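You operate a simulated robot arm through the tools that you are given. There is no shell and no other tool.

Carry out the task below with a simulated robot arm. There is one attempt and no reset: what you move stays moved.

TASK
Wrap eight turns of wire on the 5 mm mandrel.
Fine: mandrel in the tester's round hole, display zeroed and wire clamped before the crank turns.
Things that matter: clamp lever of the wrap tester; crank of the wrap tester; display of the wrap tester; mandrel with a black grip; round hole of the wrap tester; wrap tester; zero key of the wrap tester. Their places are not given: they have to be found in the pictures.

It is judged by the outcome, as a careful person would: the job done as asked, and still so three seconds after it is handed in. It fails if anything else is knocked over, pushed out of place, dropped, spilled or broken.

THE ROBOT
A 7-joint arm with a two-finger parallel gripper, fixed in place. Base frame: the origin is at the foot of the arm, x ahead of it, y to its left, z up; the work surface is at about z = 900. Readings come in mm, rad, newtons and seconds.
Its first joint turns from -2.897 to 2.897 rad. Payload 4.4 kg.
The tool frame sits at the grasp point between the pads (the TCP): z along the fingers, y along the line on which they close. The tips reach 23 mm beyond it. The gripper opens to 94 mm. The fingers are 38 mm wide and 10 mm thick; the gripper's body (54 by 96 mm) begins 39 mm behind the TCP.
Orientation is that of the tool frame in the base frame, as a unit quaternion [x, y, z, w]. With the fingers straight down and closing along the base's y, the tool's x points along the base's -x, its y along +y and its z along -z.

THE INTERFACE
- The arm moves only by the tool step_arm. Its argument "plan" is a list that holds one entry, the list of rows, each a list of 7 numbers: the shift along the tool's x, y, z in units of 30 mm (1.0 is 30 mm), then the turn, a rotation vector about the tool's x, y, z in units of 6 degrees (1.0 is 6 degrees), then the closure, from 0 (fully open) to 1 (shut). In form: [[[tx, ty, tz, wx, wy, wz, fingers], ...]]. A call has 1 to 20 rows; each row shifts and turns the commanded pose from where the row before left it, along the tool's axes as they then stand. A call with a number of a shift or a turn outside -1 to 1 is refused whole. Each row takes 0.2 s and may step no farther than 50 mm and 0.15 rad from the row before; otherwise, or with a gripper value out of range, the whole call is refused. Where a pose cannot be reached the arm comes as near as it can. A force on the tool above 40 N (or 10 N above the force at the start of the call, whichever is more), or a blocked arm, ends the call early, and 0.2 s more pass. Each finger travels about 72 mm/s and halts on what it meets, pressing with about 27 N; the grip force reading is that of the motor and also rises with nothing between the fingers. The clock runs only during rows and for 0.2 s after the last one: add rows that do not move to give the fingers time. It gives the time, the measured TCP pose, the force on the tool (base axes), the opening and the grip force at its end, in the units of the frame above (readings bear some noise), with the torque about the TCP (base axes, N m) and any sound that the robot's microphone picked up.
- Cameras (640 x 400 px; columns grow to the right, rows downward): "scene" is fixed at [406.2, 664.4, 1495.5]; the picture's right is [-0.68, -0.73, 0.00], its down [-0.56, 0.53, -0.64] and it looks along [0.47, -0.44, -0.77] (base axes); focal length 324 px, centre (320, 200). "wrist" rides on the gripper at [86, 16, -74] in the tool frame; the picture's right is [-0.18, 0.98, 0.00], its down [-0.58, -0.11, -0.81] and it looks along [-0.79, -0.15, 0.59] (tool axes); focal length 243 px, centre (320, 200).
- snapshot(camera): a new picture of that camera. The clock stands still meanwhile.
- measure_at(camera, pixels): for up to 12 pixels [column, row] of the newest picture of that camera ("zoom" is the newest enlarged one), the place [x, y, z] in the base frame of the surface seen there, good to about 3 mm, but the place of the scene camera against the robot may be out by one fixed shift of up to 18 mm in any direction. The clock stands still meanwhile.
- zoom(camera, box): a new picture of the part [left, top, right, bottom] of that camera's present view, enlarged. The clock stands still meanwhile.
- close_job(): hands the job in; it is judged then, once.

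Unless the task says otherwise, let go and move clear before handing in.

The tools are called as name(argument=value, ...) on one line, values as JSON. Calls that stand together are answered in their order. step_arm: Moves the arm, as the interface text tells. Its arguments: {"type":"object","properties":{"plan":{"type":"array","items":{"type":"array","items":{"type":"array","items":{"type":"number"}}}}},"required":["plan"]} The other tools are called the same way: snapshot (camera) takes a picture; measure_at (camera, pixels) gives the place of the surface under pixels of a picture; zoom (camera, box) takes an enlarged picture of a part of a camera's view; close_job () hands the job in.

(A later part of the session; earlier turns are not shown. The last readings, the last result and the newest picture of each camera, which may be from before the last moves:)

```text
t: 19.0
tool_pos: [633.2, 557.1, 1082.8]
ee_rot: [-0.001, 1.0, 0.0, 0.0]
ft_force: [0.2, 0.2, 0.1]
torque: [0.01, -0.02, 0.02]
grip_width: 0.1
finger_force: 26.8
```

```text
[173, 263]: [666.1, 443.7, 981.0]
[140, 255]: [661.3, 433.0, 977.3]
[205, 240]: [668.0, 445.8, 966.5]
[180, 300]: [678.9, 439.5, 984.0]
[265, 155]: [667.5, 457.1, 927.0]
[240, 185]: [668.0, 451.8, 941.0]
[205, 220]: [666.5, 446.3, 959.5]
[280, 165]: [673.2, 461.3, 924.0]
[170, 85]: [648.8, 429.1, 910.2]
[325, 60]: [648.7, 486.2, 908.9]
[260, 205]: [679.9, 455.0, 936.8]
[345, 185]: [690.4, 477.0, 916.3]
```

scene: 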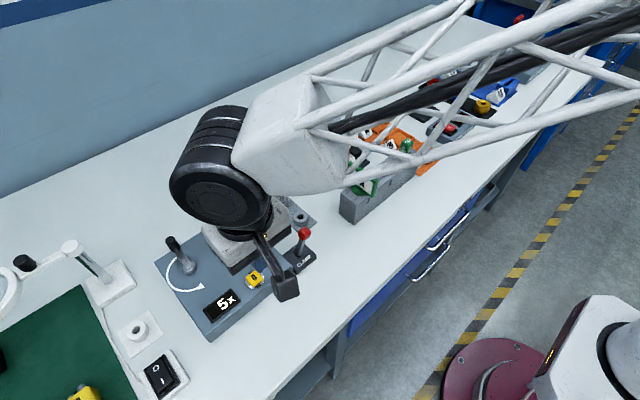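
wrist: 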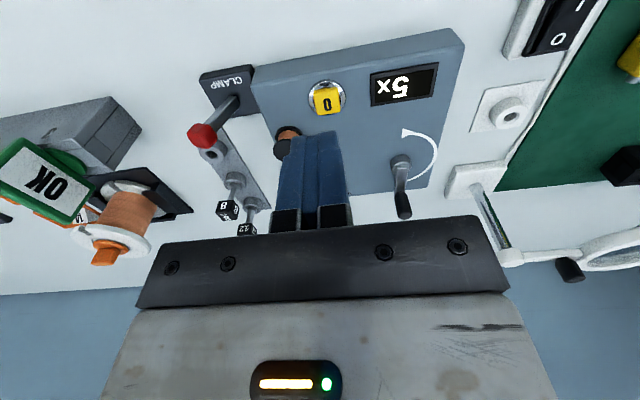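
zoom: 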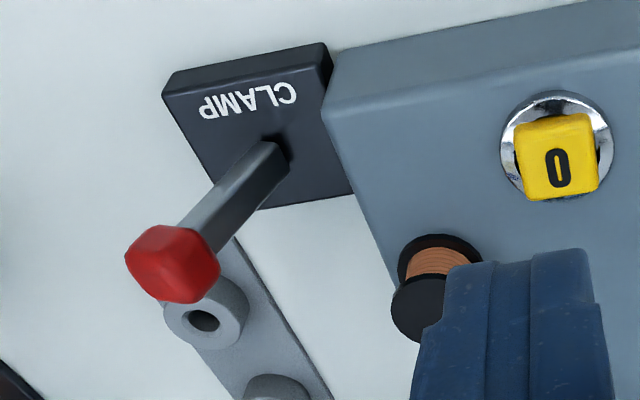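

The key's centre is at (674, 557) with its top at z≈951.5. The clamp lever pivots near (669,462,915), leaning about 20° toward -y. With the fingers shut, I'll go above the key.

step_arm(plan=[[[-0.7, 0, 0, 0, 0, 0, 1], [-0.66, 0, 0.4, 0, 0, 0, 1], [0, 0, 0.8, 0, 0, 0, 1], [0, 0, 0.8, 0, 0, 0, 1], [0, 0, 0.8, 0, 0, 0, 1], [0, 0, 0.4, 0, 0, 0, 1], [0, 0, 0, 0, 0, 0, 1]]])

snapshot(camera="wrist")

zoom(camera="scene", box=[190, 200, 310, 310])

```text
t: 20.6
tool_pos: [672.2, 557.6, 988.3]
ee_rot: [0.0, 1.0, 0.0, 0.0]
ft_force: [0.2, -0.6, -0.1]
torque: [0.0, -0.03, -0.01]
grip_width: 0.3
finger_force: 26.7
```

```text
taken
```

wrist: 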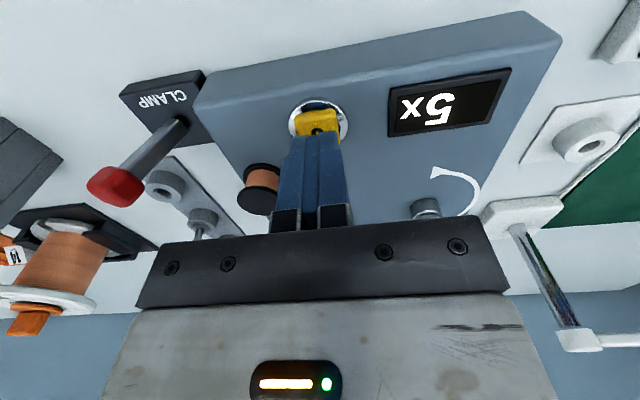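

```text
3.64 times, centred on (250, 255) of scene
```

zoom: 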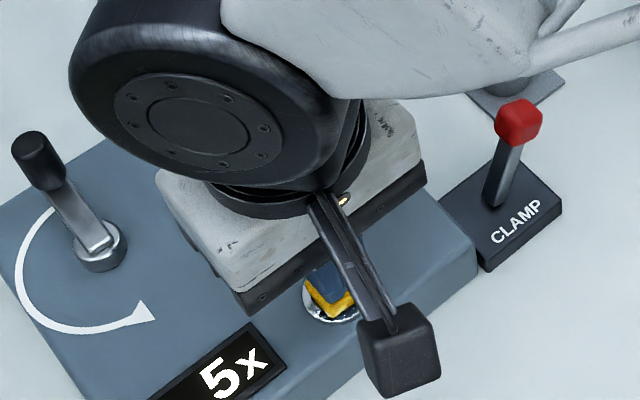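

The fingertips are over the key. I'll press down slowly in small steps and watch the force.

step_arm(plan=[[[0, 0, 0.15, 0, 0, 0, 1], [0, 0, 0.15, 0, 0, 0, 1], [0, 0, 0.1, 0, 0, 0, 1], [0, 0, 0.05, 0, 0, 0, 1], [0, 0, 0.05, 0, 0, 0, 1], [0, 0, 0.05, 0, 0, 0, 1], [0, 0, 0, 0, 0, 0, 1]]])

zoom(camera="wrist", box=[270, 50, 520, 200])

```text
t: 22.2
tool_pos: [672.0, 556.8, 971.3]
ee_rot: [0.0, 1.0, 0.0, 0.0]
ft_force: [0.8, 0.7, 1.9]
torque: [0.0, -0.03, -0.03]
grip_width: 0.0
finger_force: 27.1
heard: click
```

```text
2.56 times, centred on (395, 125) of wrist
```

zoom: 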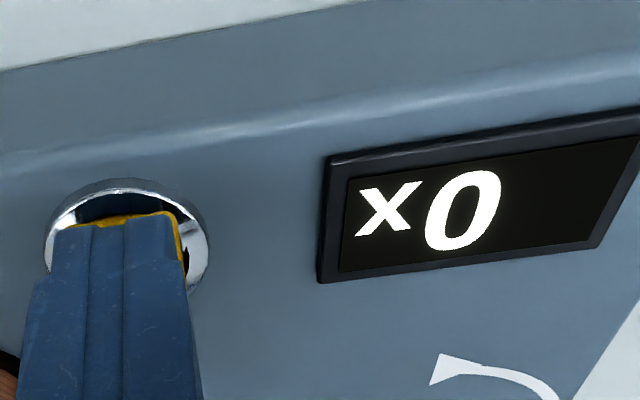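

A click sounded and the display now reads "x0", so it's zeroed. I'll rise and move to the -y side of the clamp lever.

step_arm(plan=[[[0, 0, -0.5, 0, 0, 0, 1], [0, 0, -0.9, 0, 0, 0, 1], [0, 0, -0.9, 0, 0, 0, 1], [0, -0.7, -0.5, 0, 0, 0, 1], [0.03, -0.9, 0, 0, 0, 0, 1], [0.03, -0.9, 0, 0, 0, 0, 1], [0.03, -0.9, 0, 0, 0, 0, 1], [0.03, -0.9, 0, 0, 0, 0, 1], [0.03, -0.87, 0, 0, 0, 0, 1], [0, 0, 0, 0, 0, 0, 1]]])

snapshot(camera="wrist")

snapshot(camera="scene")

```text
t: 24.4
tool_pos: [668.8, 401.3, 1055.0]
ee_rot: [0.0, 1.0, 0.0, 0.001]
ft_force: [0.1, 0.3, -0.3]
torque: [-0.02, 0.0, 0.0]
grip_width: 0.0
finger_force: 27.3
```

```text
taken
```

wrist: 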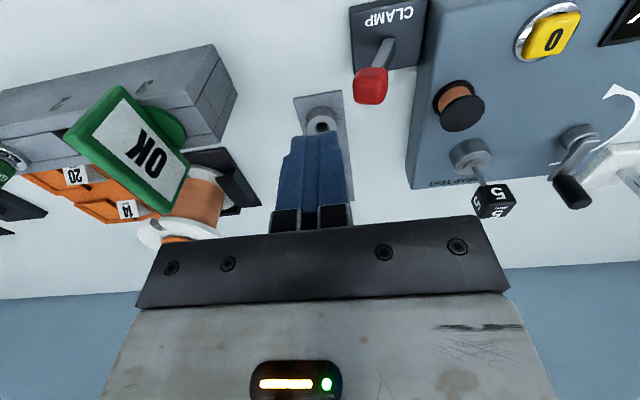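

```text
taken
```

scene: 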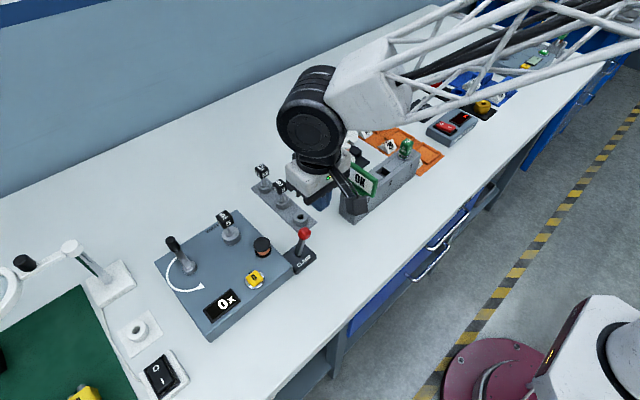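

The display in the scene picture reads 0x and the mandrel is standing. The fingers are beside the lever on its -y side, with the green sign well clear. I'll descend to knob height.

step_arm(plan=[[[0, 0, 0.5, 0, 0, 0, 1], [0, 0, 0.7, 0, 0, 0, 1], [0, 0, 0.7, 0, 0, 0, 1], [0, 0, 0.5, 0, 0, 0, 1], [0, 0, 0.1, 0, 0, 0, 1], [0, 0, 0, 0, 0, 0, 1]]])

snapshot(camera="wrist")

zoom(camera="scene", box=[250, 150, 400, 290])

```text
t: 25.8
tool_pos: [667.9, 400.1, 980.6]
ee_rot: [0.001, 1.0, 0.0, -0.001]
ft_force: [0.7, 0.6, 0.0]
torque: [-0.01, 0.01, -0.02]
grip_width: 0.1
finger_force: 26.8
```

```text
taken
```

wrist: 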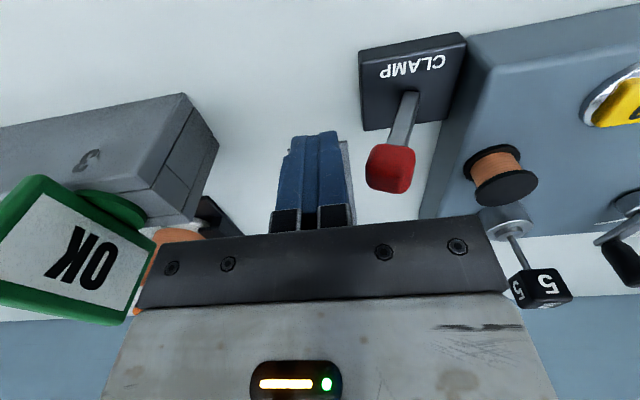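

```text
2.86 times, centred on (325, 220) of scene
```

zoom: 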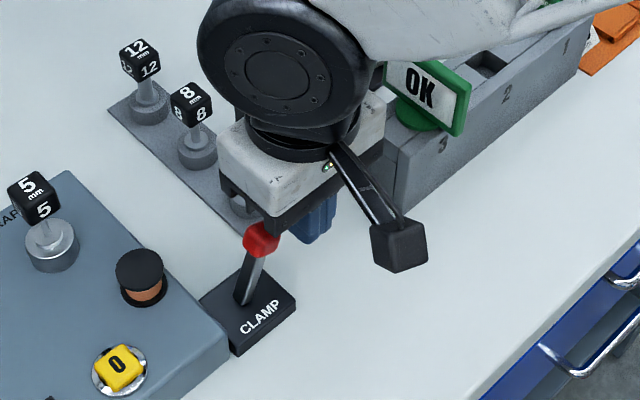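

The fingers sit between the sign and the lever knob. I'll push the knob toward +y in small steps.

step_arm(plan=[[[0, 0.4, 0, 0, 0, 0, 1], [0, 0.2, 0, 0, 0, 0, 1], [0, 0.2, 0, 0, 0, 0, 1], [0, 0.2, 0, 0, 0, 0, 1], [0, 0.2, 0, 0, 0, 0, 1], [0, 0.2, 0, 0, 0, 0, 1], [0, 0, 0, 0, 0, 0, 1]]])

snapshot(camera="wrist")

zoom(camera="scene", box=[250, 150, 400, 290])

```text
t: 26.5
tool_pos: [668.6, 420.4, 983.9]
ee_rot: [0.0, 1.0, 0.001, 0.001]
ft_force: [-1.1, -1.9, 7.1]
torque: [0.1, 0.04, 0.09]
grip_width: 0.0
finger_force: 27.1
stopped in row 3: the force on the tool passed its limit at 45 N (the readings are from after the stop); the commanded pose is now the measured one
```

```text
taken
```

wrist: 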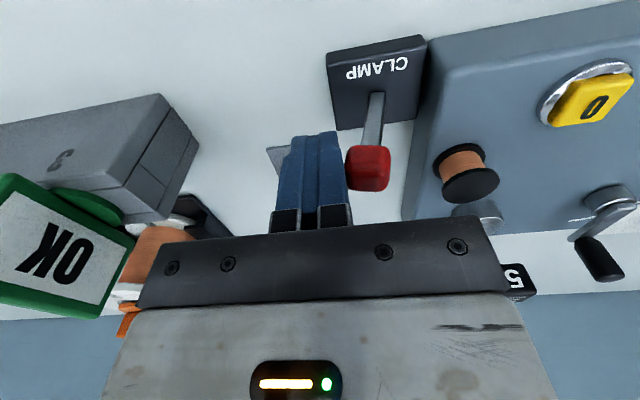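

```text
2.86 times, centred on (325, 220) of scene
```

zoom: 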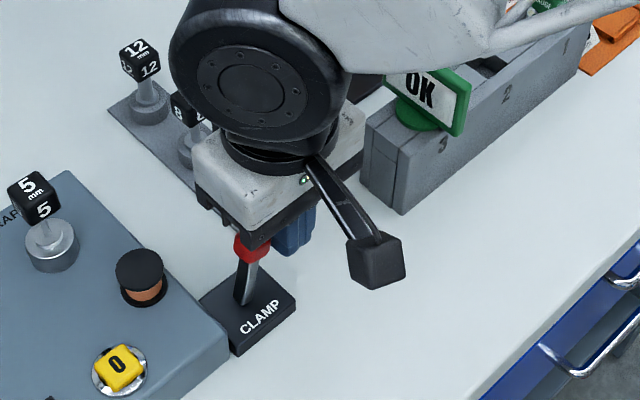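

The force limit tripped, but the knob did shift about 9 mm toward +y (wrist (368,167)), so it swings that way. I'll measure where it is now and then push more slowly.

measure_at(camera="wrist", pixels=[[368, 158], [368, 180], [373, 140], [376, 110], [385, 165], [350, 165]])

zoom(camera="wrist", box=[300, 40, 440, 210])

```text
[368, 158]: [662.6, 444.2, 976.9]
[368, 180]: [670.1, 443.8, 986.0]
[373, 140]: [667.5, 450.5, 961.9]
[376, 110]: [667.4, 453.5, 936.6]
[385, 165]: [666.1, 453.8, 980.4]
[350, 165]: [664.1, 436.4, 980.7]
```

```text
2.35 times, centred on (370, 125) of wrist
```

zoom: 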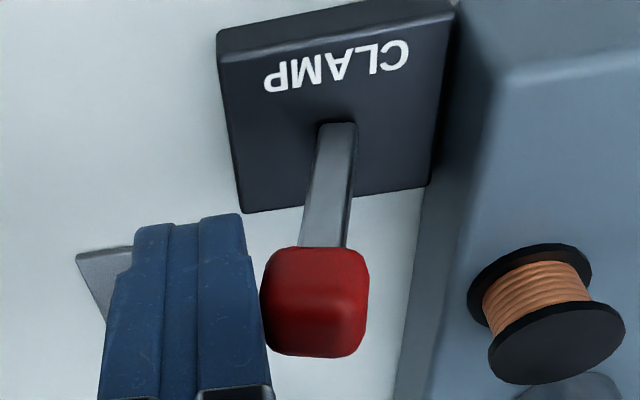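

The knob is now at y≈445 and the lever is more upright. I'll keep pushing in slow 1.8 mm steps.

step_arm(plan=[[[0, 0.06, 0, 0, 0, 0, 1], [0, 0.06, 0, 0, 0, 0, 1], [0, 0.06, 0, 0, 0, 0, 1], [0, 0.06, 0, 0, 0, 0, 1], [0, 0.06, 0, 0, 0, 0, 1], [0, 0.06, 0, 0, 0, 0, 1], [0, 0.06, 0, 0, 0, 0, 1], [0, 0.06, 0, 0, 0, 0, 1]]])

snapshot(camera="wrist")

zoom(camera="wrist", box=[300, 40, 440, 210])

```text
t: 27.3
tool_pos: [669.8, 426.0, 986.6]
ee_rot: [0.0, 1.0, 0.002, 0.002]
ft_force: [-0.7, -1.3, 6.1]
torque: [0.06, 0.03, 0.0]
grip_width: 0.2
finger_force: 27.6
stopped in row 4: the force on the tool passed its limit at 42 N (the readings are from after the stop); the commanded pose is now the measured one
```

```text
taken
```

wrist: 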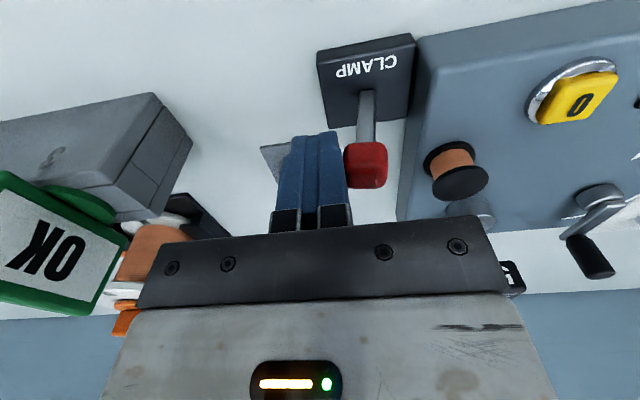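

```text
2.35 times, centred on (370, 125) of wrist
```

zoom: 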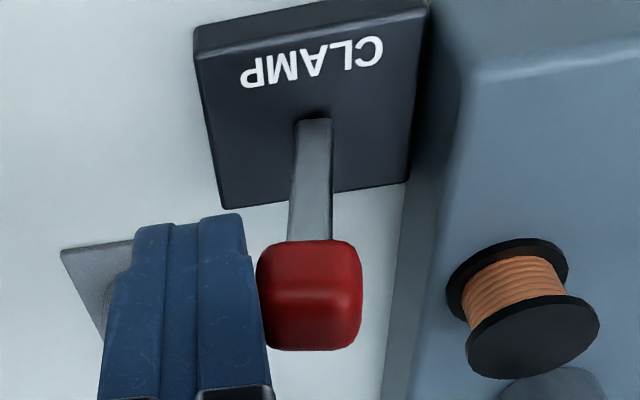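

The finger sticks to the knob, which rises along its arc: z went 980→986 while y moved 12 mm. That resistance trips the limit, so I'll push along the arc with the tool rising as the lever comes upright.

step_arm(plan=[[[0, 0.08, -0.034, 0, 0, 0, 1], [0, 0.08, -0.03, 0, 0, 0, 1], [0, 0.08, -0.026, 0, 0, 0, 1], [0, 0.08, -0.022, 0, 0, 0, 1], [0, 0.08, -0.02, 0, 0, 0, 1], [0, 0.08, -0.016, 0, 0, 0, 1]]])

snapshot(camera="wrist")

zoom(camera="wrist", box=[300, 40, 440, 210])

```text
t: 28.7
tool_pos: [669.0, 440.8, 989.5]
ee_rot: [0.0, 1.0, 0.001, 0.001]
ft_force: [0.7, -0.2, -0.3]
torque: [0.02, -0.01, 0.0]
grip_width: 0.1
finger_force: 27.2
```

```text
taken
```

wrist: 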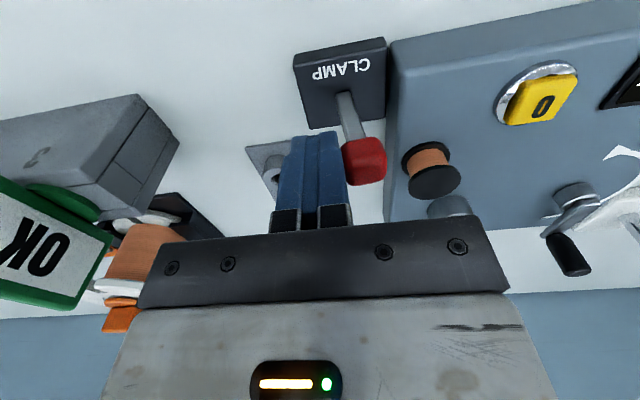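

```text
2.35 times, centred on (370, 125) of wrist
```

zoom: 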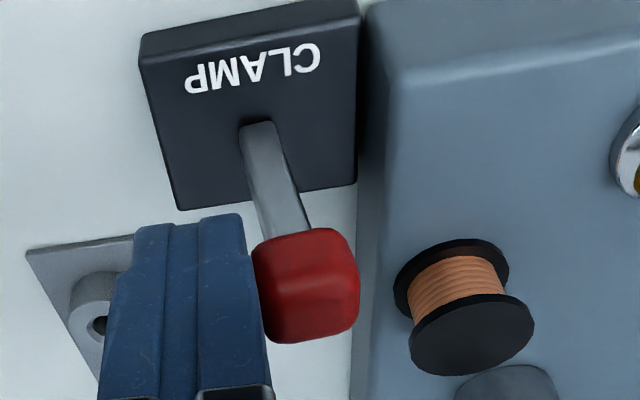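

It moves freely now with no force, and the lever is about upright. I'll keep going along the arc toward +y.

step_arm(plan=[[[0, 0.08, -0.012, 0, 0, 0, 1], [0, 0.08, -0.01, 0, 0, 0, 1], [0, 0.08, -0.005, 0, 0, 0, 1], [0, 0.08, 0, 0, 0, 0, 1], [0, 0.08, 0.004, 0, 0, 0, 1], [0, 0.08, 0.008, 0, 0, 0, 1], [0, 0.08, 0.012, 0, 0, 0, 1]]])

snapshot(camera="wrist")

zoom(camera="wrist", box=[300, 40, 440, 210])

```text
t: 30.3
tool_pos: [669.7, 451.8, 989.4]
ee_rot: [0.0, 1.0, 0.0, 0.002]
ft_force: [-1.4, -24.1, 8.4]
torque: [-0.5, 0.0, -0.04]
grip_width: 0.0
finger_force: 26.9
stopped in row 7: the force on the tool passed its limit at 47 N (the readings are from after the stop); the commanded pose is now the measured one
```

```text
taken
```

wrist: 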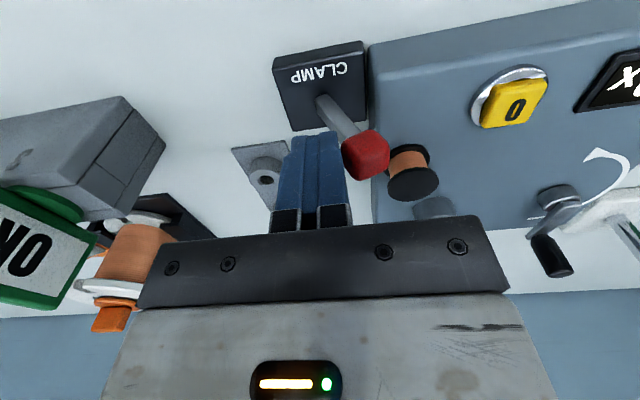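

```text
2.35 times, centred on (370, 125) of wrist
```

zoom: 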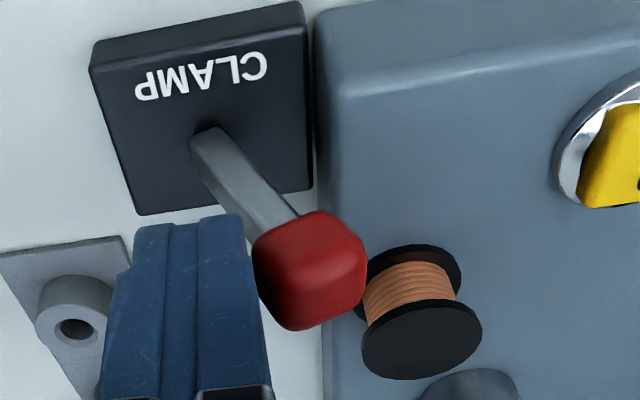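

A residual 24 N remains, so the lever looks to be at its far stop, leaning toward +y. I'll back off to see if it stays, then measure it.

step_arm(plan=[[[0, -0.2, 0, 0, 0, 0, 1], [0, -0.5, 0, 0, 0, 0, 1], [0, -0.5, 0, 0, 0, 0, 1], [0, 0, 0, 0, 0, 0, 1]]])

snapshot(camera="wrist")

zoom(camera="scene", box=[200, 180, 330, 300])

zoom(camera="wrist", box=[300, 40, 440, 210])

```text
t: 31.3
tool_pos: [670.3, 416.8, 988.6]
ee_rot: [0.0, 1.0, 0.0, 0.002]
ft_force: [-0.6, -0.8, -0.3]
torque: [0.04, 0.02, 0.01]
grip_width: 0.0
finger_force: 27.2
```

```text
taken
```

wrist: 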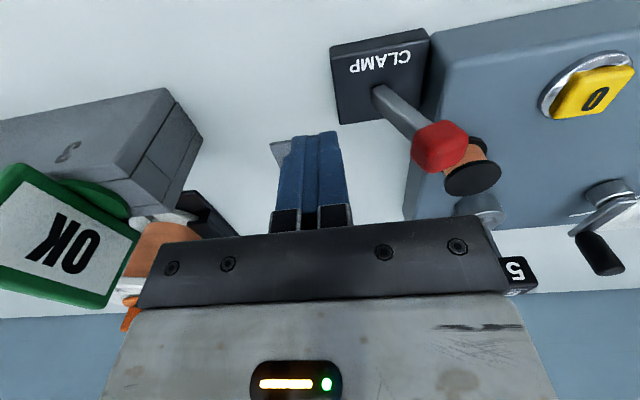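

```text
3.33 times, centred on (265, 240) of scene
```

zoom: 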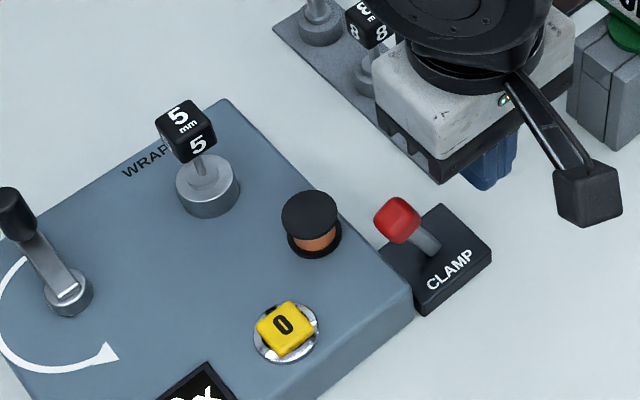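

```text
2.35 times, centred on (370, 125) of wrist
```

zoom: 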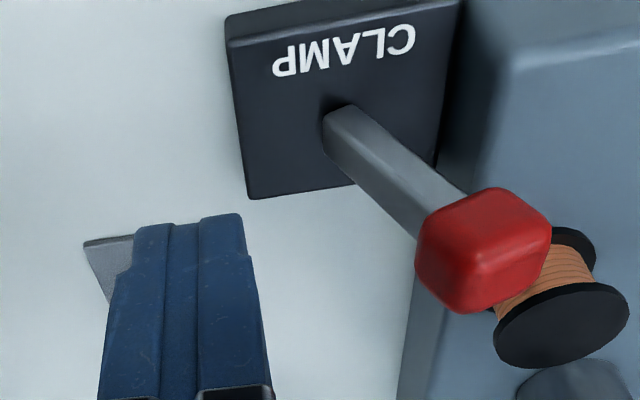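

The lever went further over on its own and now leans well toward the tester. I'll measure it and check that it is at rest.

measure_at(camera="wrist", pixels=[[440, 140], [420, 150], [462, 140], [440, 168], [400, 110], [380, 95]])

step_arm(plan=[[[0, -0.1, -0.3, 0, 0, 0, 1], [0, 0, -0.3, 0, 0, 0, 1], [0, 0, -0.3, 0, 0, 0, 1]]])

snapshot(camera="wrist")

```text
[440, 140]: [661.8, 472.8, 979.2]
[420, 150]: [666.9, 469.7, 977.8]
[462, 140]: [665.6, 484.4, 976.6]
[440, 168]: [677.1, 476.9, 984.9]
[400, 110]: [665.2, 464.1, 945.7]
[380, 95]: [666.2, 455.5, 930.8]
```

```text
t: 32.1
tool_pos: [670.1, 413.9, 1016.0]
ee_rot: [0.0, 1.0, 0.001, 0.001]
ft_force: [0.0, -0.6, -1.0]
torque: [-0.02, 0.0, 0.02]
grip_width: 0.0
finger_force: 27.5
```

```text
taken
```

wrist: 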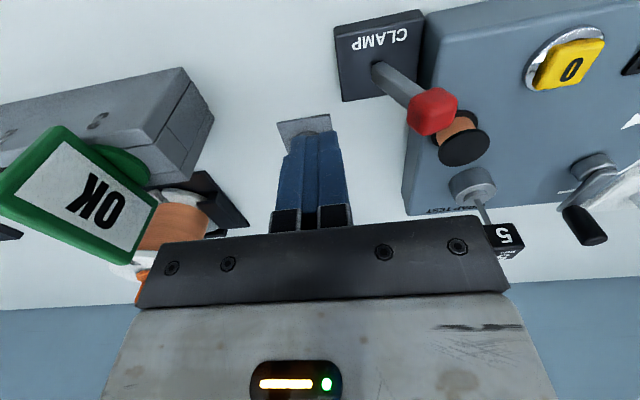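

The knob now rests near y≈475 (it was at 440), mirrored about the pivot at y≈458, so it's fully thrown. I'll give it one gentle confirming push against the stop.

step_arm(plan=[[[0, 0.3, 0.5, 0, 0, 0, 1], [0, 0.5, 0.4, 0, 0, 0, 1], [0, 0.3, 0, 0, 0, 0, 1], [0, 0.08, 0, 0, 0, 0, 1], [0, 0.06, 0, 0, 0, 0, 1], [0, 0.06, 0.005, 0, 0, 0, 1], [0, 0.06, 0.005, 0, 0, 0, 1], [0, 0.06, 0.005, 0, 0, 0, 1], [0, 0.06, 0.005, 0, 0, 0, 1]]])

snapshot(camera="wrist")

```text
t: 33.8
tool_pos: [669.5, 452.4, 989.3]
ee_rot: [0.0, 1.0, -0.001, 0.001]
ft_force: [-0.3, -24.5, 6.4]
torque: [-0.46, -0.02, -0.06]
grip_width: 0.0
finger_force: 27.1
stopped in row 8: the force on the tool passed its limit at 46 N (the readings are from after the stop); the commanded pose is now the measured one
```

```text
taken
```

wrist: 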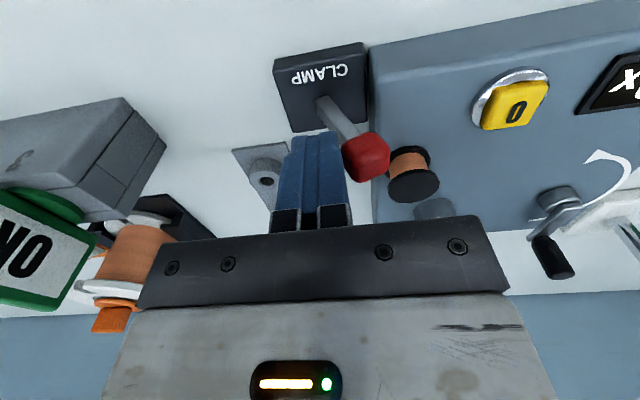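

The same stop position and force came back, so the lever is fully thrown. I'll back off, rise, and go look at the crank.

step_arm(plan=[[[0, -0.3, 0, 0, 0, 0, 1], [0, -0.4, -0.2, 0, 0, 0, 1], [0, 0, -0.9, 0, 0, 0, 1], [0, 0, -0.9, 0, 0, 0, 1], [0, 0.5, -0.8, 0, 0, 0, 0.6], [0, 1, 0, 0, 0, 0, 0.4], [0, 1, 0, 0, 0, 0, 0.2], [0, 1, 0, 0, 0, 0, 0.2], [0, 1, 0, 0, 0, 0, 0.2], [0, 1, 0, 0, 0, 0, 0.2], [0, 0.8, 0, 0, 0, 0, 0.2], [0, 0.3, 0, 0, 0, 0, 0.2], [0, 0, 0, 0, 0, 0, 0.2]]])

snapshot(camera="wrist")

snapshot(camera="scene")

```text
t: 36.6
tool_pos: [669.3, 631.7, 1072.8]
ee_rot: [0.001, 1.0, -0.001, 0.001]
ft_force: [0.3, 0.0, -0.2]
torque: [0.01, -0.01, 0.01]
grip_width: 75.4
finger_force: 0.1
```

```text
taken
```

wrist: 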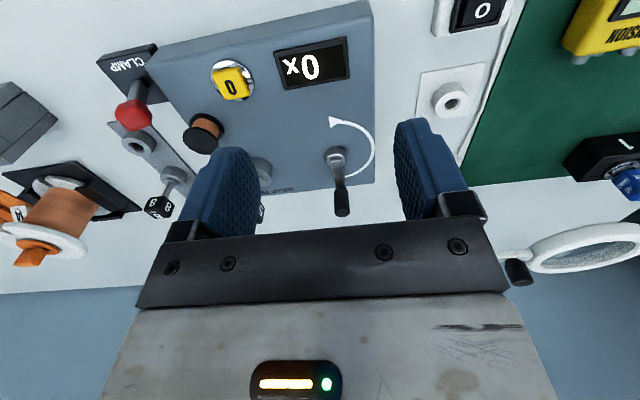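

```text
taken
```

scene: 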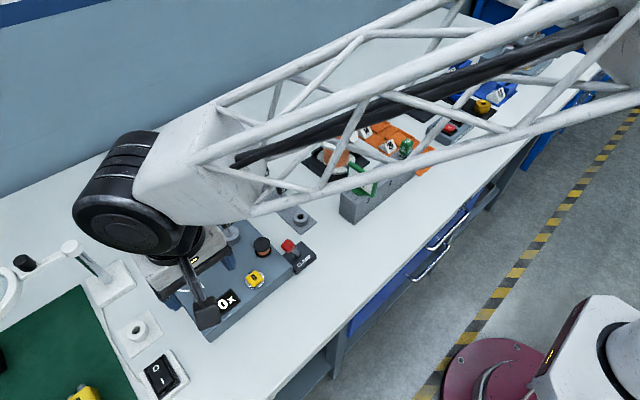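

The display reads x0 and the lever is thrown over. The crank is at wrist (340,180). I'll measure the crank parts and the magnifier lamp, which is the nearest obstacle.

zoom(camera="wrist", box=[280, 100, 400, 230])

measure_at(camera="scene", pixels=[[72, 246], [85, 258], [100, 272], [110, 285], [125, 278], [45, 255], [25, 263], [10, 280], [90, 300], [140, 330], [80, 248], [130, 265]])

measure_at(camera="wrist", pixels=[[518, 270], [540, 250], [560, 235], [515, 252], [450, 100], [425, 80], [480, 150], [600, 240]])

```text
3.08 times, centred on (340, 165) of wrist
```

zoom: 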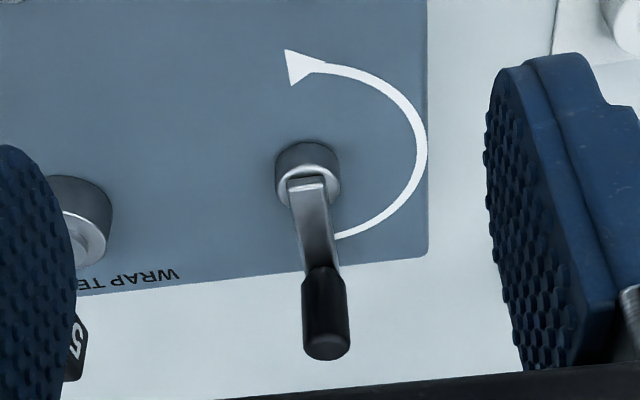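

```text
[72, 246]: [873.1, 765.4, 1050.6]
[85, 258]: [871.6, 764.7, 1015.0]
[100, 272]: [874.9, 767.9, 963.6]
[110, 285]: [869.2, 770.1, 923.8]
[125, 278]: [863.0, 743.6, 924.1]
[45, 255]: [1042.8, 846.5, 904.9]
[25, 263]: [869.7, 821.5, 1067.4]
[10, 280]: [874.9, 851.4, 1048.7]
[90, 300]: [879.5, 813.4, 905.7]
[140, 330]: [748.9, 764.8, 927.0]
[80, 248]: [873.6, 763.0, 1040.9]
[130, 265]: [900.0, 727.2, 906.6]
```

```text
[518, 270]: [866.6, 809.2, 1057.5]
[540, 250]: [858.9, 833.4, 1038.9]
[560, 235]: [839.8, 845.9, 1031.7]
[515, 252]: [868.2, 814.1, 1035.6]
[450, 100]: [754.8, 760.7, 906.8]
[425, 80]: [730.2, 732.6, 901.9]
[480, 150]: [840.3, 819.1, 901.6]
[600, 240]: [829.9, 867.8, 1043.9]
```

The lamp post stands near (865,753), clear of the crank's circle. Next I'll measure the crank hub and knob from this zoom.

zoom(camera="wrist", box=[310, 130, 370, 230])

```text
4.00 times, centred on (340, 180) of wrist
```

zoom: 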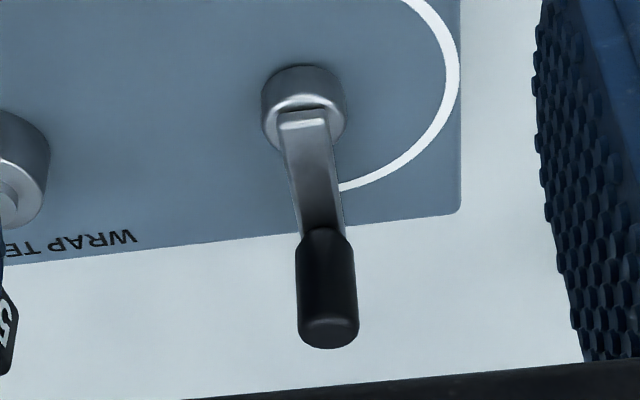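

measure_at(camera="zoom", pixels=[[270, 125], [340, 120], [303, 80], [303, 115], [310, 160], [318, 215], [322, 240], [326, 290], [328, 335], [302, 290], [352, 290], [328, 343]])

measure_at(camera="zoom", pixels=[[452, 50], [385, 175], [345, 187], [405, 5], [440, 110], [288, 150], [333, 150], [300, 215], [338, 215], [305, 330], [352, 325], [328, 325]])

```text
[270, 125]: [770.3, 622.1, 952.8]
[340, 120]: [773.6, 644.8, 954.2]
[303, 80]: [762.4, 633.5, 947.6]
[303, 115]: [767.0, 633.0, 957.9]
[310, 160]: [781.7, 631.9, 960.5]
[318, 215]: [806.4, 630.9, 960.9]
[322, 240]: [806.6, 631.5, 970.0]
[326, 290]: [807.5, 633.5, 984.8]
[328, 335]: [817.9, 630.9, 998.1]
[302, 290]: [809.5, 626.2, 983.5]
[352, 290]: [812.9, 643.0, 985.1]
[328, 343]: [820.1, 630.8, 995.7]
```

```text
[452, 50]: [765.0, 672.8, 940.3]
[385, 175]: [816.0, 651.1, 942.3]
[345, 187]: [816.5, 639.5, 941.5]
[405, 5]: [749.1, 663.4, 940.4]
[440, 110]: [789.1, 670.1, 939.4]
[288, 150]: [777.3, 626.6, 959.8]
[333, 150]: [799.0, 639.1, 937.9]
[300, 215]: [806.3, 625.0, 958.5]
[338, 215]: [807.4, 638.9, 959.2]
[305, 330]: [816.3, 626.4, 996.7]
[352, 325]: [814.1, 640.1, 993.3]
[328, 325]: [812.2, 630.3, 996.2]
```

The hub is near (773,633) and the knob near (815,632), with its top at z≈997. I'll move above the knob for a finer look.

step_arm(plan=[[[-0.5, 0, 0, 0, 0, 0, 0.3], [-0.9, 0, 0, 0, 0, 0, 0.4], [-0.9, 0, 0, 0, 0, 0, 0.45], [-0.9, 0, 0, 0, 0, 0, 0.45], [-0.9, 0, 0, 0, 0, 0, 0.45], [-0.72, 0.02, 0, 0, 0, 0, 0.45], [0, 0, 0, 0, 0, 0, 0.45], [0, 0, 0, 0, 0, 0, 0.45]]])

snapshot(camera="wrist")

zoom(camera="wrist", box=[260, 0, 390, 110])

```text
t: 38.4
tool_pos: [814.1, 632.5, 1072.5]
ee_rot: [0.0, 1.0, -0.001, 0.001]
ft_force: [-0.4, -0.2, -0.6]
torque: [-0.04, 0.0, 0.01]
grip_width: 51.6
finger_force: 0.0
```

```text
taken
```

wrist: 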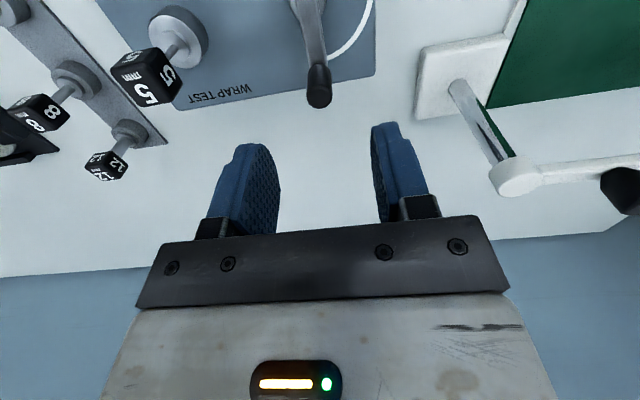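

```text
3.64 times, centred on (325, 55) of wrist
```

zoom: 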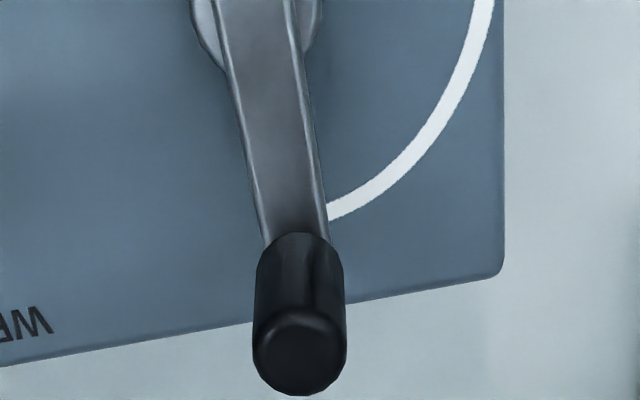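

The knob is centred about 1 mm beyond the tool axis, at ≈(815,632). I'll step back over the hub to fix its centre the same way.

step_arm(plan=[[[0.7, 0, 0, 0, 0, 0, 0.45], [0.7, 0, 0, 0, 0, 0, 0.45], [0, 0, 0, 0, 0, 0, 0.45]]])

snapshot(camera="wrist")

zoom(camera="wrist", box=[260, 40, 390, 160])

```text
t: 39.2
tool_pos: [771.0, 630.8, 1072.7]
ee_rot: [0.0, 1.0, -0.002, 0.002]
ft_force: [-0.4, 0.3, 0.5]
torque: [0.01, 0.01, -0.01]
grip_width: 51.7
finger_force: 0.0
```

```text
taken
```

wrist: 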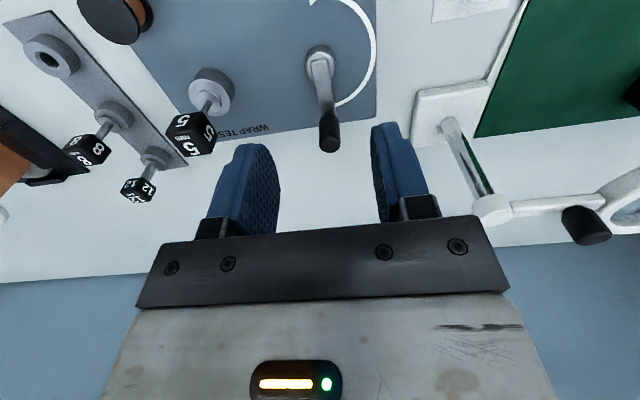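

```text
3.33 times, centred on (325, 100) of wrist
```

zoom: 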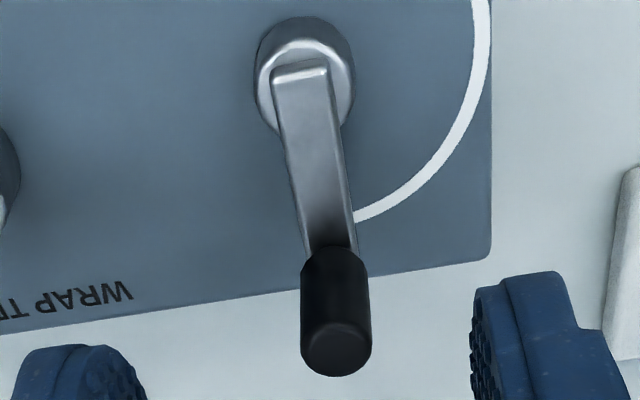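

Relative to the tool the hub is at about (+1.9,-0.2) and the knob at about (+42.7,-0.2), so the crank radius is about 41.5 mm. I'll go over the knob and descend around it with open fingers.

step_arm(plan=[[[-0.7, 0, 0, 0, 0, 0, 0.45], [-0.72, 0, 0, 0, 0, 0, 0.45], [0, 0, 0.7, 0, 0, 0, 0.5], [0, 0, 0.8, 0, 0, 0, 0.5], [0, 0, 0.7, 0, 0, 0, 0.5], [0, 0, 0.4, 0, 0, 0, 0.5], [0, 0, 0.15, 0, 0, 0, 0.5], [0, 0, 0, 0, 0, 0, 0.5]]])

snapshot(camera="wrist")

zoom(camera="scene", box=[130, 180, 270, 310])

```text
t: 41.0
tool_pos: [813.2, 633.4, 988.6]
ee_rot: [-0.001, 1.0, -0.001, 0.001]
ft_force: [0.0, -0.5, -0.8]
torque: [-0.04, -0.03, -0.01]
grip_width: 47.0
finger_force: 0.1
```

```text
taken
```

wrist: 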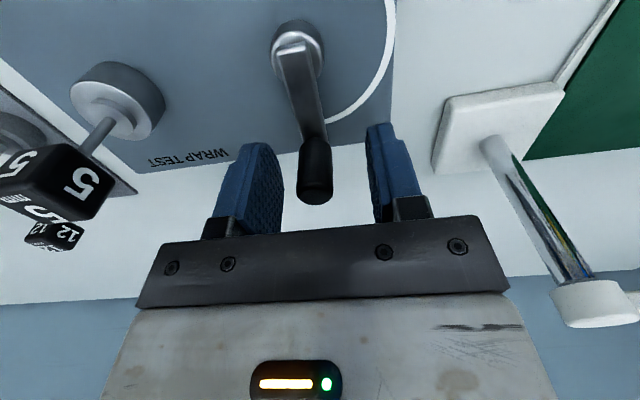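

```text
3.08 times, centred on (200, 245) of scene
```

zoom: 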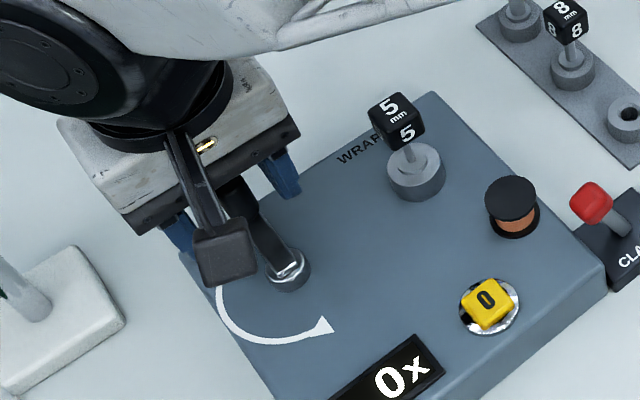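

The knob at wrist (315,170) is between the pads and the mandrel stands clear. I'll close on the knob.

step_arm(plan=[[[0, 0, 0, 0, 0, 0, 0.65], [0, 0, 0, 0, 0, 0, 0.78], [0, 0, 0, 0, 0, 0, 0.9], [0, 0, 0, 0, 0, 0, 1], [0, 0, 0, 0, 0, 0, 1]]])

snapshot(camera="wrist")

```text
t: 42.2
tool_pos: [813.8, 632.9, 989.9]
ee_rot: [0.0, 1.0, -0.002, 0.001]
ft_force: [1.3, 1.3, -0.4]
torque: [0.61, -0.03, -0.07]
grip_width: 17.6
finger_force: 45.2
```

```text
taken
```

wrist: 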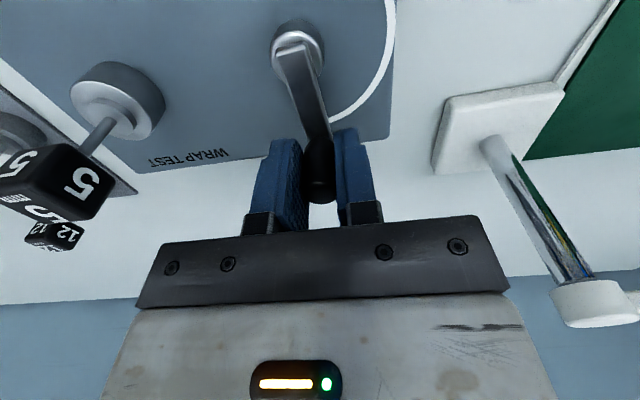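

The grip holds the knob at 17.6 mm. I'll turn the crank counterclockwise, as the arrow shows, through a first 30° arc and check the forces.

step_arm(plan=[[[0.021, 0.2402, 0, 0, 0, 0, 1], [0.0624, 0.233, 0, 0, 0, 0, 1], [0.102, 0.2186, 0, 0, 0, 0, 1]]])

snapshot(camera="wrist")

```text
t: 43.0
tool_pos: [809.3, 652.8, 989.1]
ee_rot: [0.001, 1.0, -0.001, 0.001]
ft_force: [5.0, -11.9, 3.2]
torque: [0.49, 0.3, 0.52]
grip_width: 17.7
finger_force: 45.0
```

```text
taken
```

wrist: 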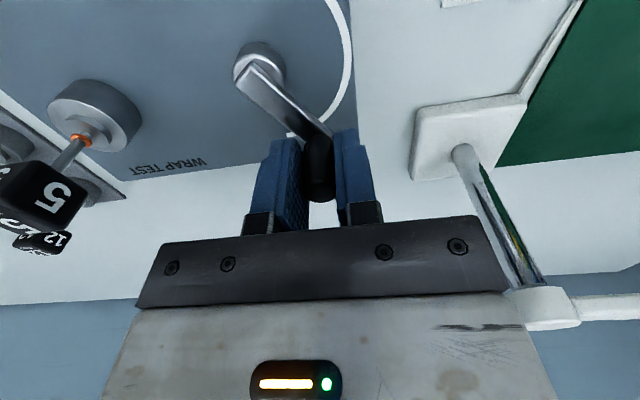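

The crank turns and copper wire is appearing on the mandrel at wrist (80,140). Forces stay around 13 N, so I'll continue to 90°.

step_arm(plan=[[[0.2198, 0.2865, 0, 0, 0, 0, 1], [0.2865, 0.2198, 0, 0, 0, 0, 1], [0.3337, 0.1382, 0, 0, 0, 0, 1], [0.358, 0.0472, 0, 0, 0, 0, 1]]])

snapshot(camera="wrist")

snapshot(camera="scene")

```text
t: 44.0
tool_pos: [773.6, 671.1, 989.5]
ee_rot: [0.001, 1.0, -0.001, 0.002]
ft_force: [7.9, -35.4, 7.3]
torque: [0.29, 0.1, 0.29]
grip_width: 18.0
finger_force: 44.8
```

```text
taken
```

wrist: 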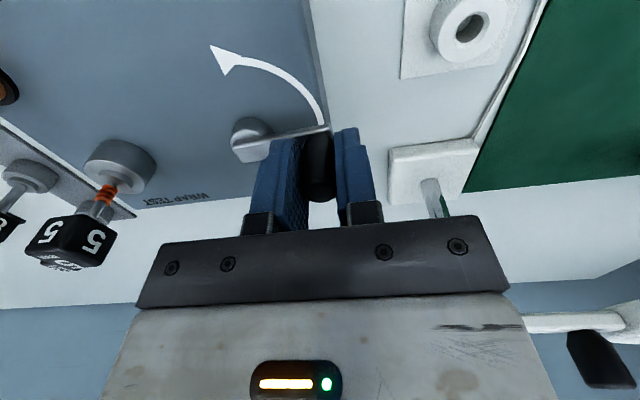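

```text
taken
```

scene: 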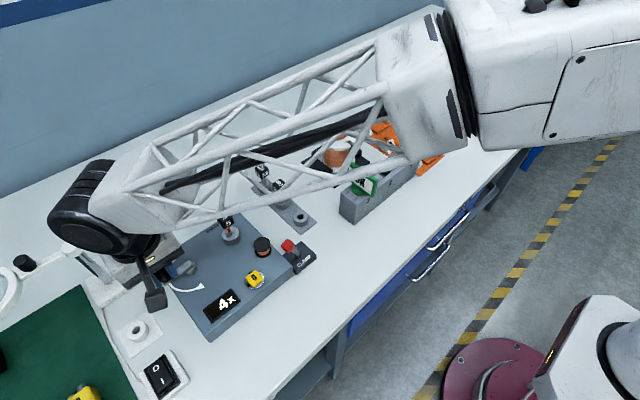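

The scene display appears to read "4x" after only a quarter turn of the crank. I need to read it exactly before going on.

zoom(camera="scene", box=[180, 200, 280, 340])

zoom(camera="wrist", box=[30, 110, 190, 290])

```text
2.86 times, centred on (230, 270) of scene
```

zoom: 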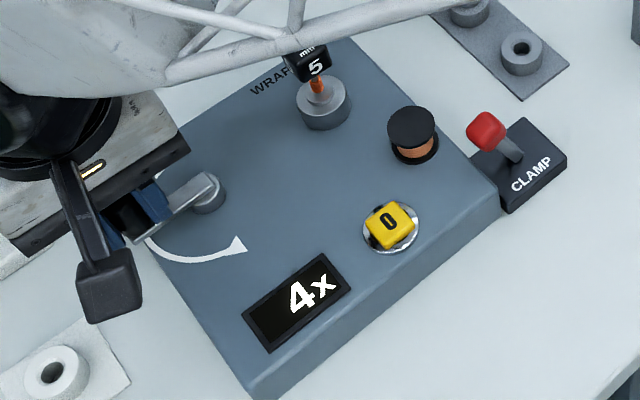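

```text
2.22 times, centred on (110, 200) of wrist
```

zoom: 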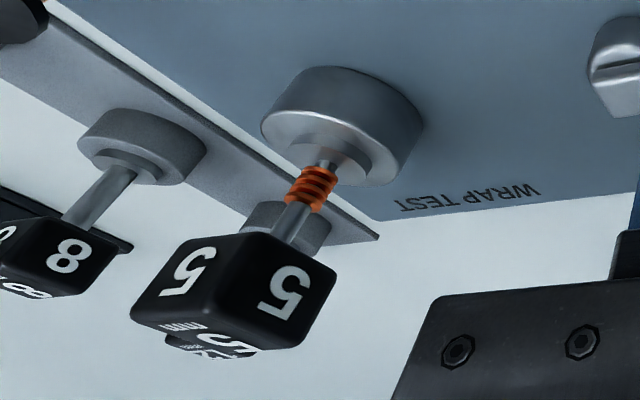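

The display reads 4x, with four coils on the mandrel, after about 90° of crank. So each turn takes roughly 22° and 8x should come near 180°. The y force is high, meaning the true radius is nearer 40 mm, so I'll correct and advance in small steps, reading the display each time.

step_arm(plan=[[[0.128, -0.07, 0, 0, 0, 0, 1], [0.159, -0.033, 0, 0, 0, 0, 1]]])

zoom(camera="scene", box=[180, 200, 280, 340])

snapshot(camera="wrist")

```text
t: 44.6
tool_pos: [764.4, 671.2, 988.3]
ee_rot: [0.0, 1.0, -0.001, 0.0]
ft_force: [6.8, -14.8, -0.2]
torque: [0.49, 0.32, 0.13]
grip_width: 16.9
finger_force: 44.7
```

```text
2.86 times, centred on (230, 270) of scene
```

zoom: 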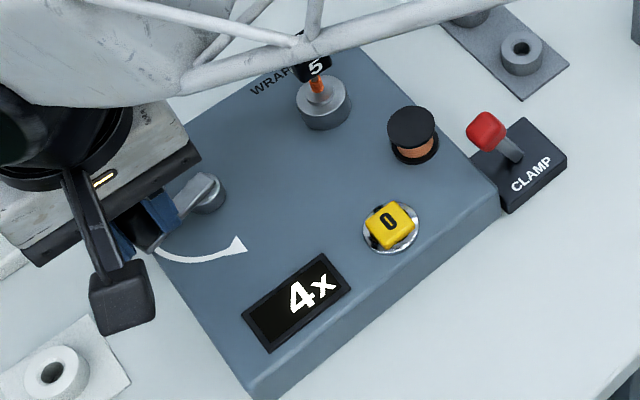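

```text
taken
```

wrist: 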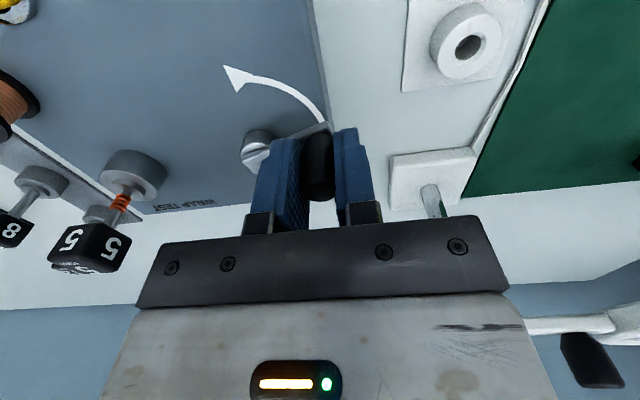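

Still 4x at about 105° with lower forces. I'll step on to about 120°.

step_arm(plan=[[[0.145, -0.062, 0, 0, 0, 0, 1], [0.135, -0.092, 0, 0, 0, 0, 1]]])

zoom(camera="scene", box=[180, 200, 280, 340])

```text
t: 45.2
tool_pos: [755.2, 667.8, 988.2]
ee_rot: [0.0, 1.0, -0.001, 0.001]
ft_force: [1.1, 23.6, -14.8]
torque: [0.29, -0.73, 0.56]
grip_width: 17.0
finger_force: 45.6
```

```text
2.86 times, centred on (230, 270) of scene
```

zoom: 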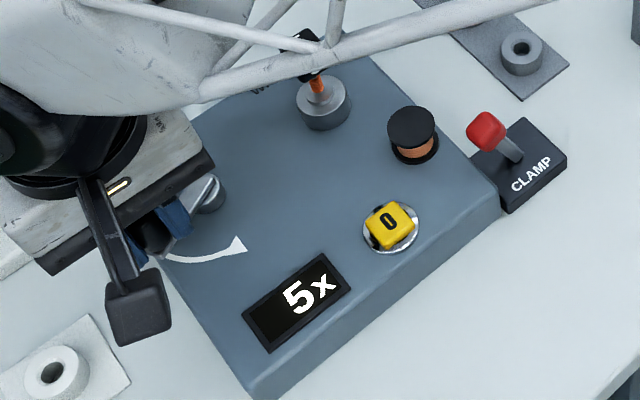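

The display reads 5x at about 120°. I'll continue to about 135°, following a circle of radius 39.8.

step_arm(plan=[[[0.184, -0.076, 0, 0, 0, 0, 1], [0.13, -0.115, 0, 0, 0, 0, 1]]])

zoom(camera="scene", box=[180, 200, 280, 340])

```text
t: 45.9
tool_pos: [745.2, 659.9, 989.4]
ee_rot: [-0.001, 1.0, -0.002, 0.001]
ft_force: [-3.8, 6.8, 0.0]
torque: [0.66, 0.09, 0.11]
grip_width: 17.4
finger_force: 45.2
stopped in row 2: the force on the tool passed its limit at 41 N (the readings are from after the stop); the commanded pose is now the measured one
```

```text
2.86 times, centred on (230, 270) of scene
```

zoom: 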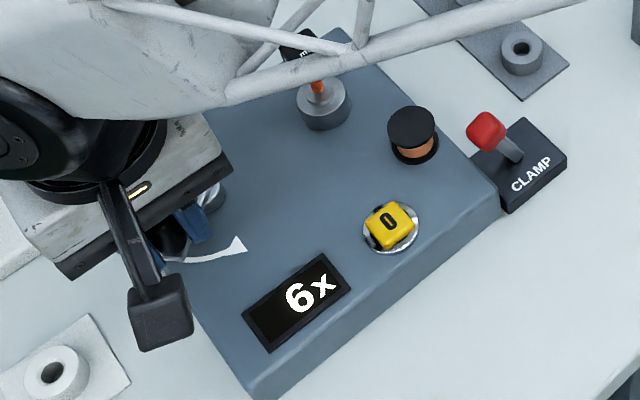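

Now 6x at about 137°, and forces have relaxed. I'll go on in smaller steps to about 150°.

step_arm(plan=[[[0.067, -0.077, 0, 0, 0, 0, 1], [0.06, -0.081, 0, 0, 0, 0, 1], [0.053, -0.084, 0, 0, 0, 0, 1]]])

zoom(camera="scene", box=[180, 200, 280, 340])

```text
t: 46.7
tool_pos: [739.4, 653.2, 988.6]
ee_rot: [0.0, 1.0, -0.002, 0.0]
ft_force: [-21.6, 14.4, 0.3]
torque: [0.68, 0.75, 0.0]
grip_width: 17.4
finger_force: 45.6
```

```text
2.86 times, centred on (230, 270) of scene
```

zoom: 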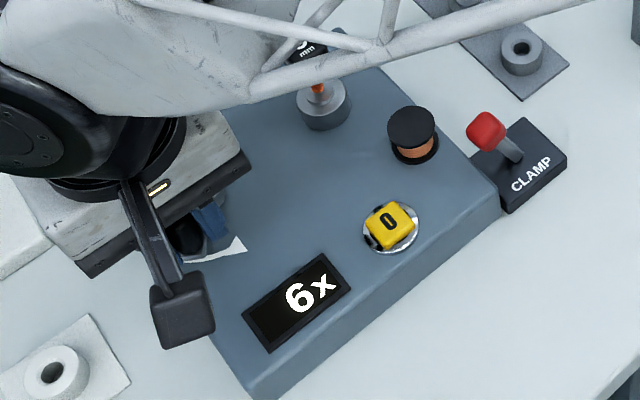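

Still 6x at about 149°, with the knob pulling slightly outward. I'll widen the arc a little and continue to about 165°.

step_arm(plan=[[[0.1, -0.095, 0, 0, 0, 0, 1], [0.05, -0.115, 0, 0, 0, 0, 1], [0.04, -0.123, 0, 0, 0, 0, 1]]])

zoom(camera="scene", box=[180, 200, 280, 340])

```text
t: 47.5
tool_pos: [734.0, 641.3, 989.1]
ee_rot: [0.0, 1.0, 0.0, 0.001]
ft_force: [8.7, 8.8, -2.3]
torque: [0.67, -0.68, 0.47]
grip_width: 16.9
finger_force: 44.9
```

```text
2.86 times, centred on (230, 270) of scene
```

zoom: 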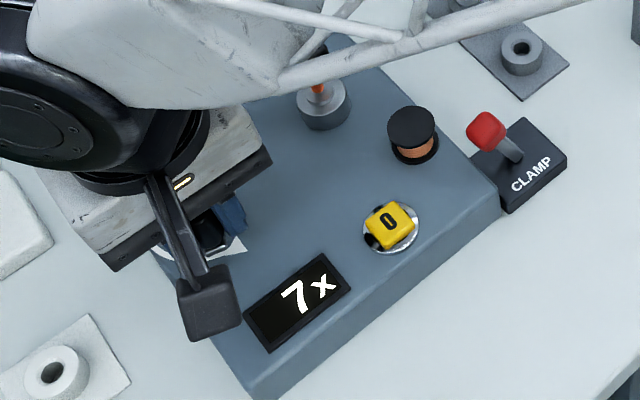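

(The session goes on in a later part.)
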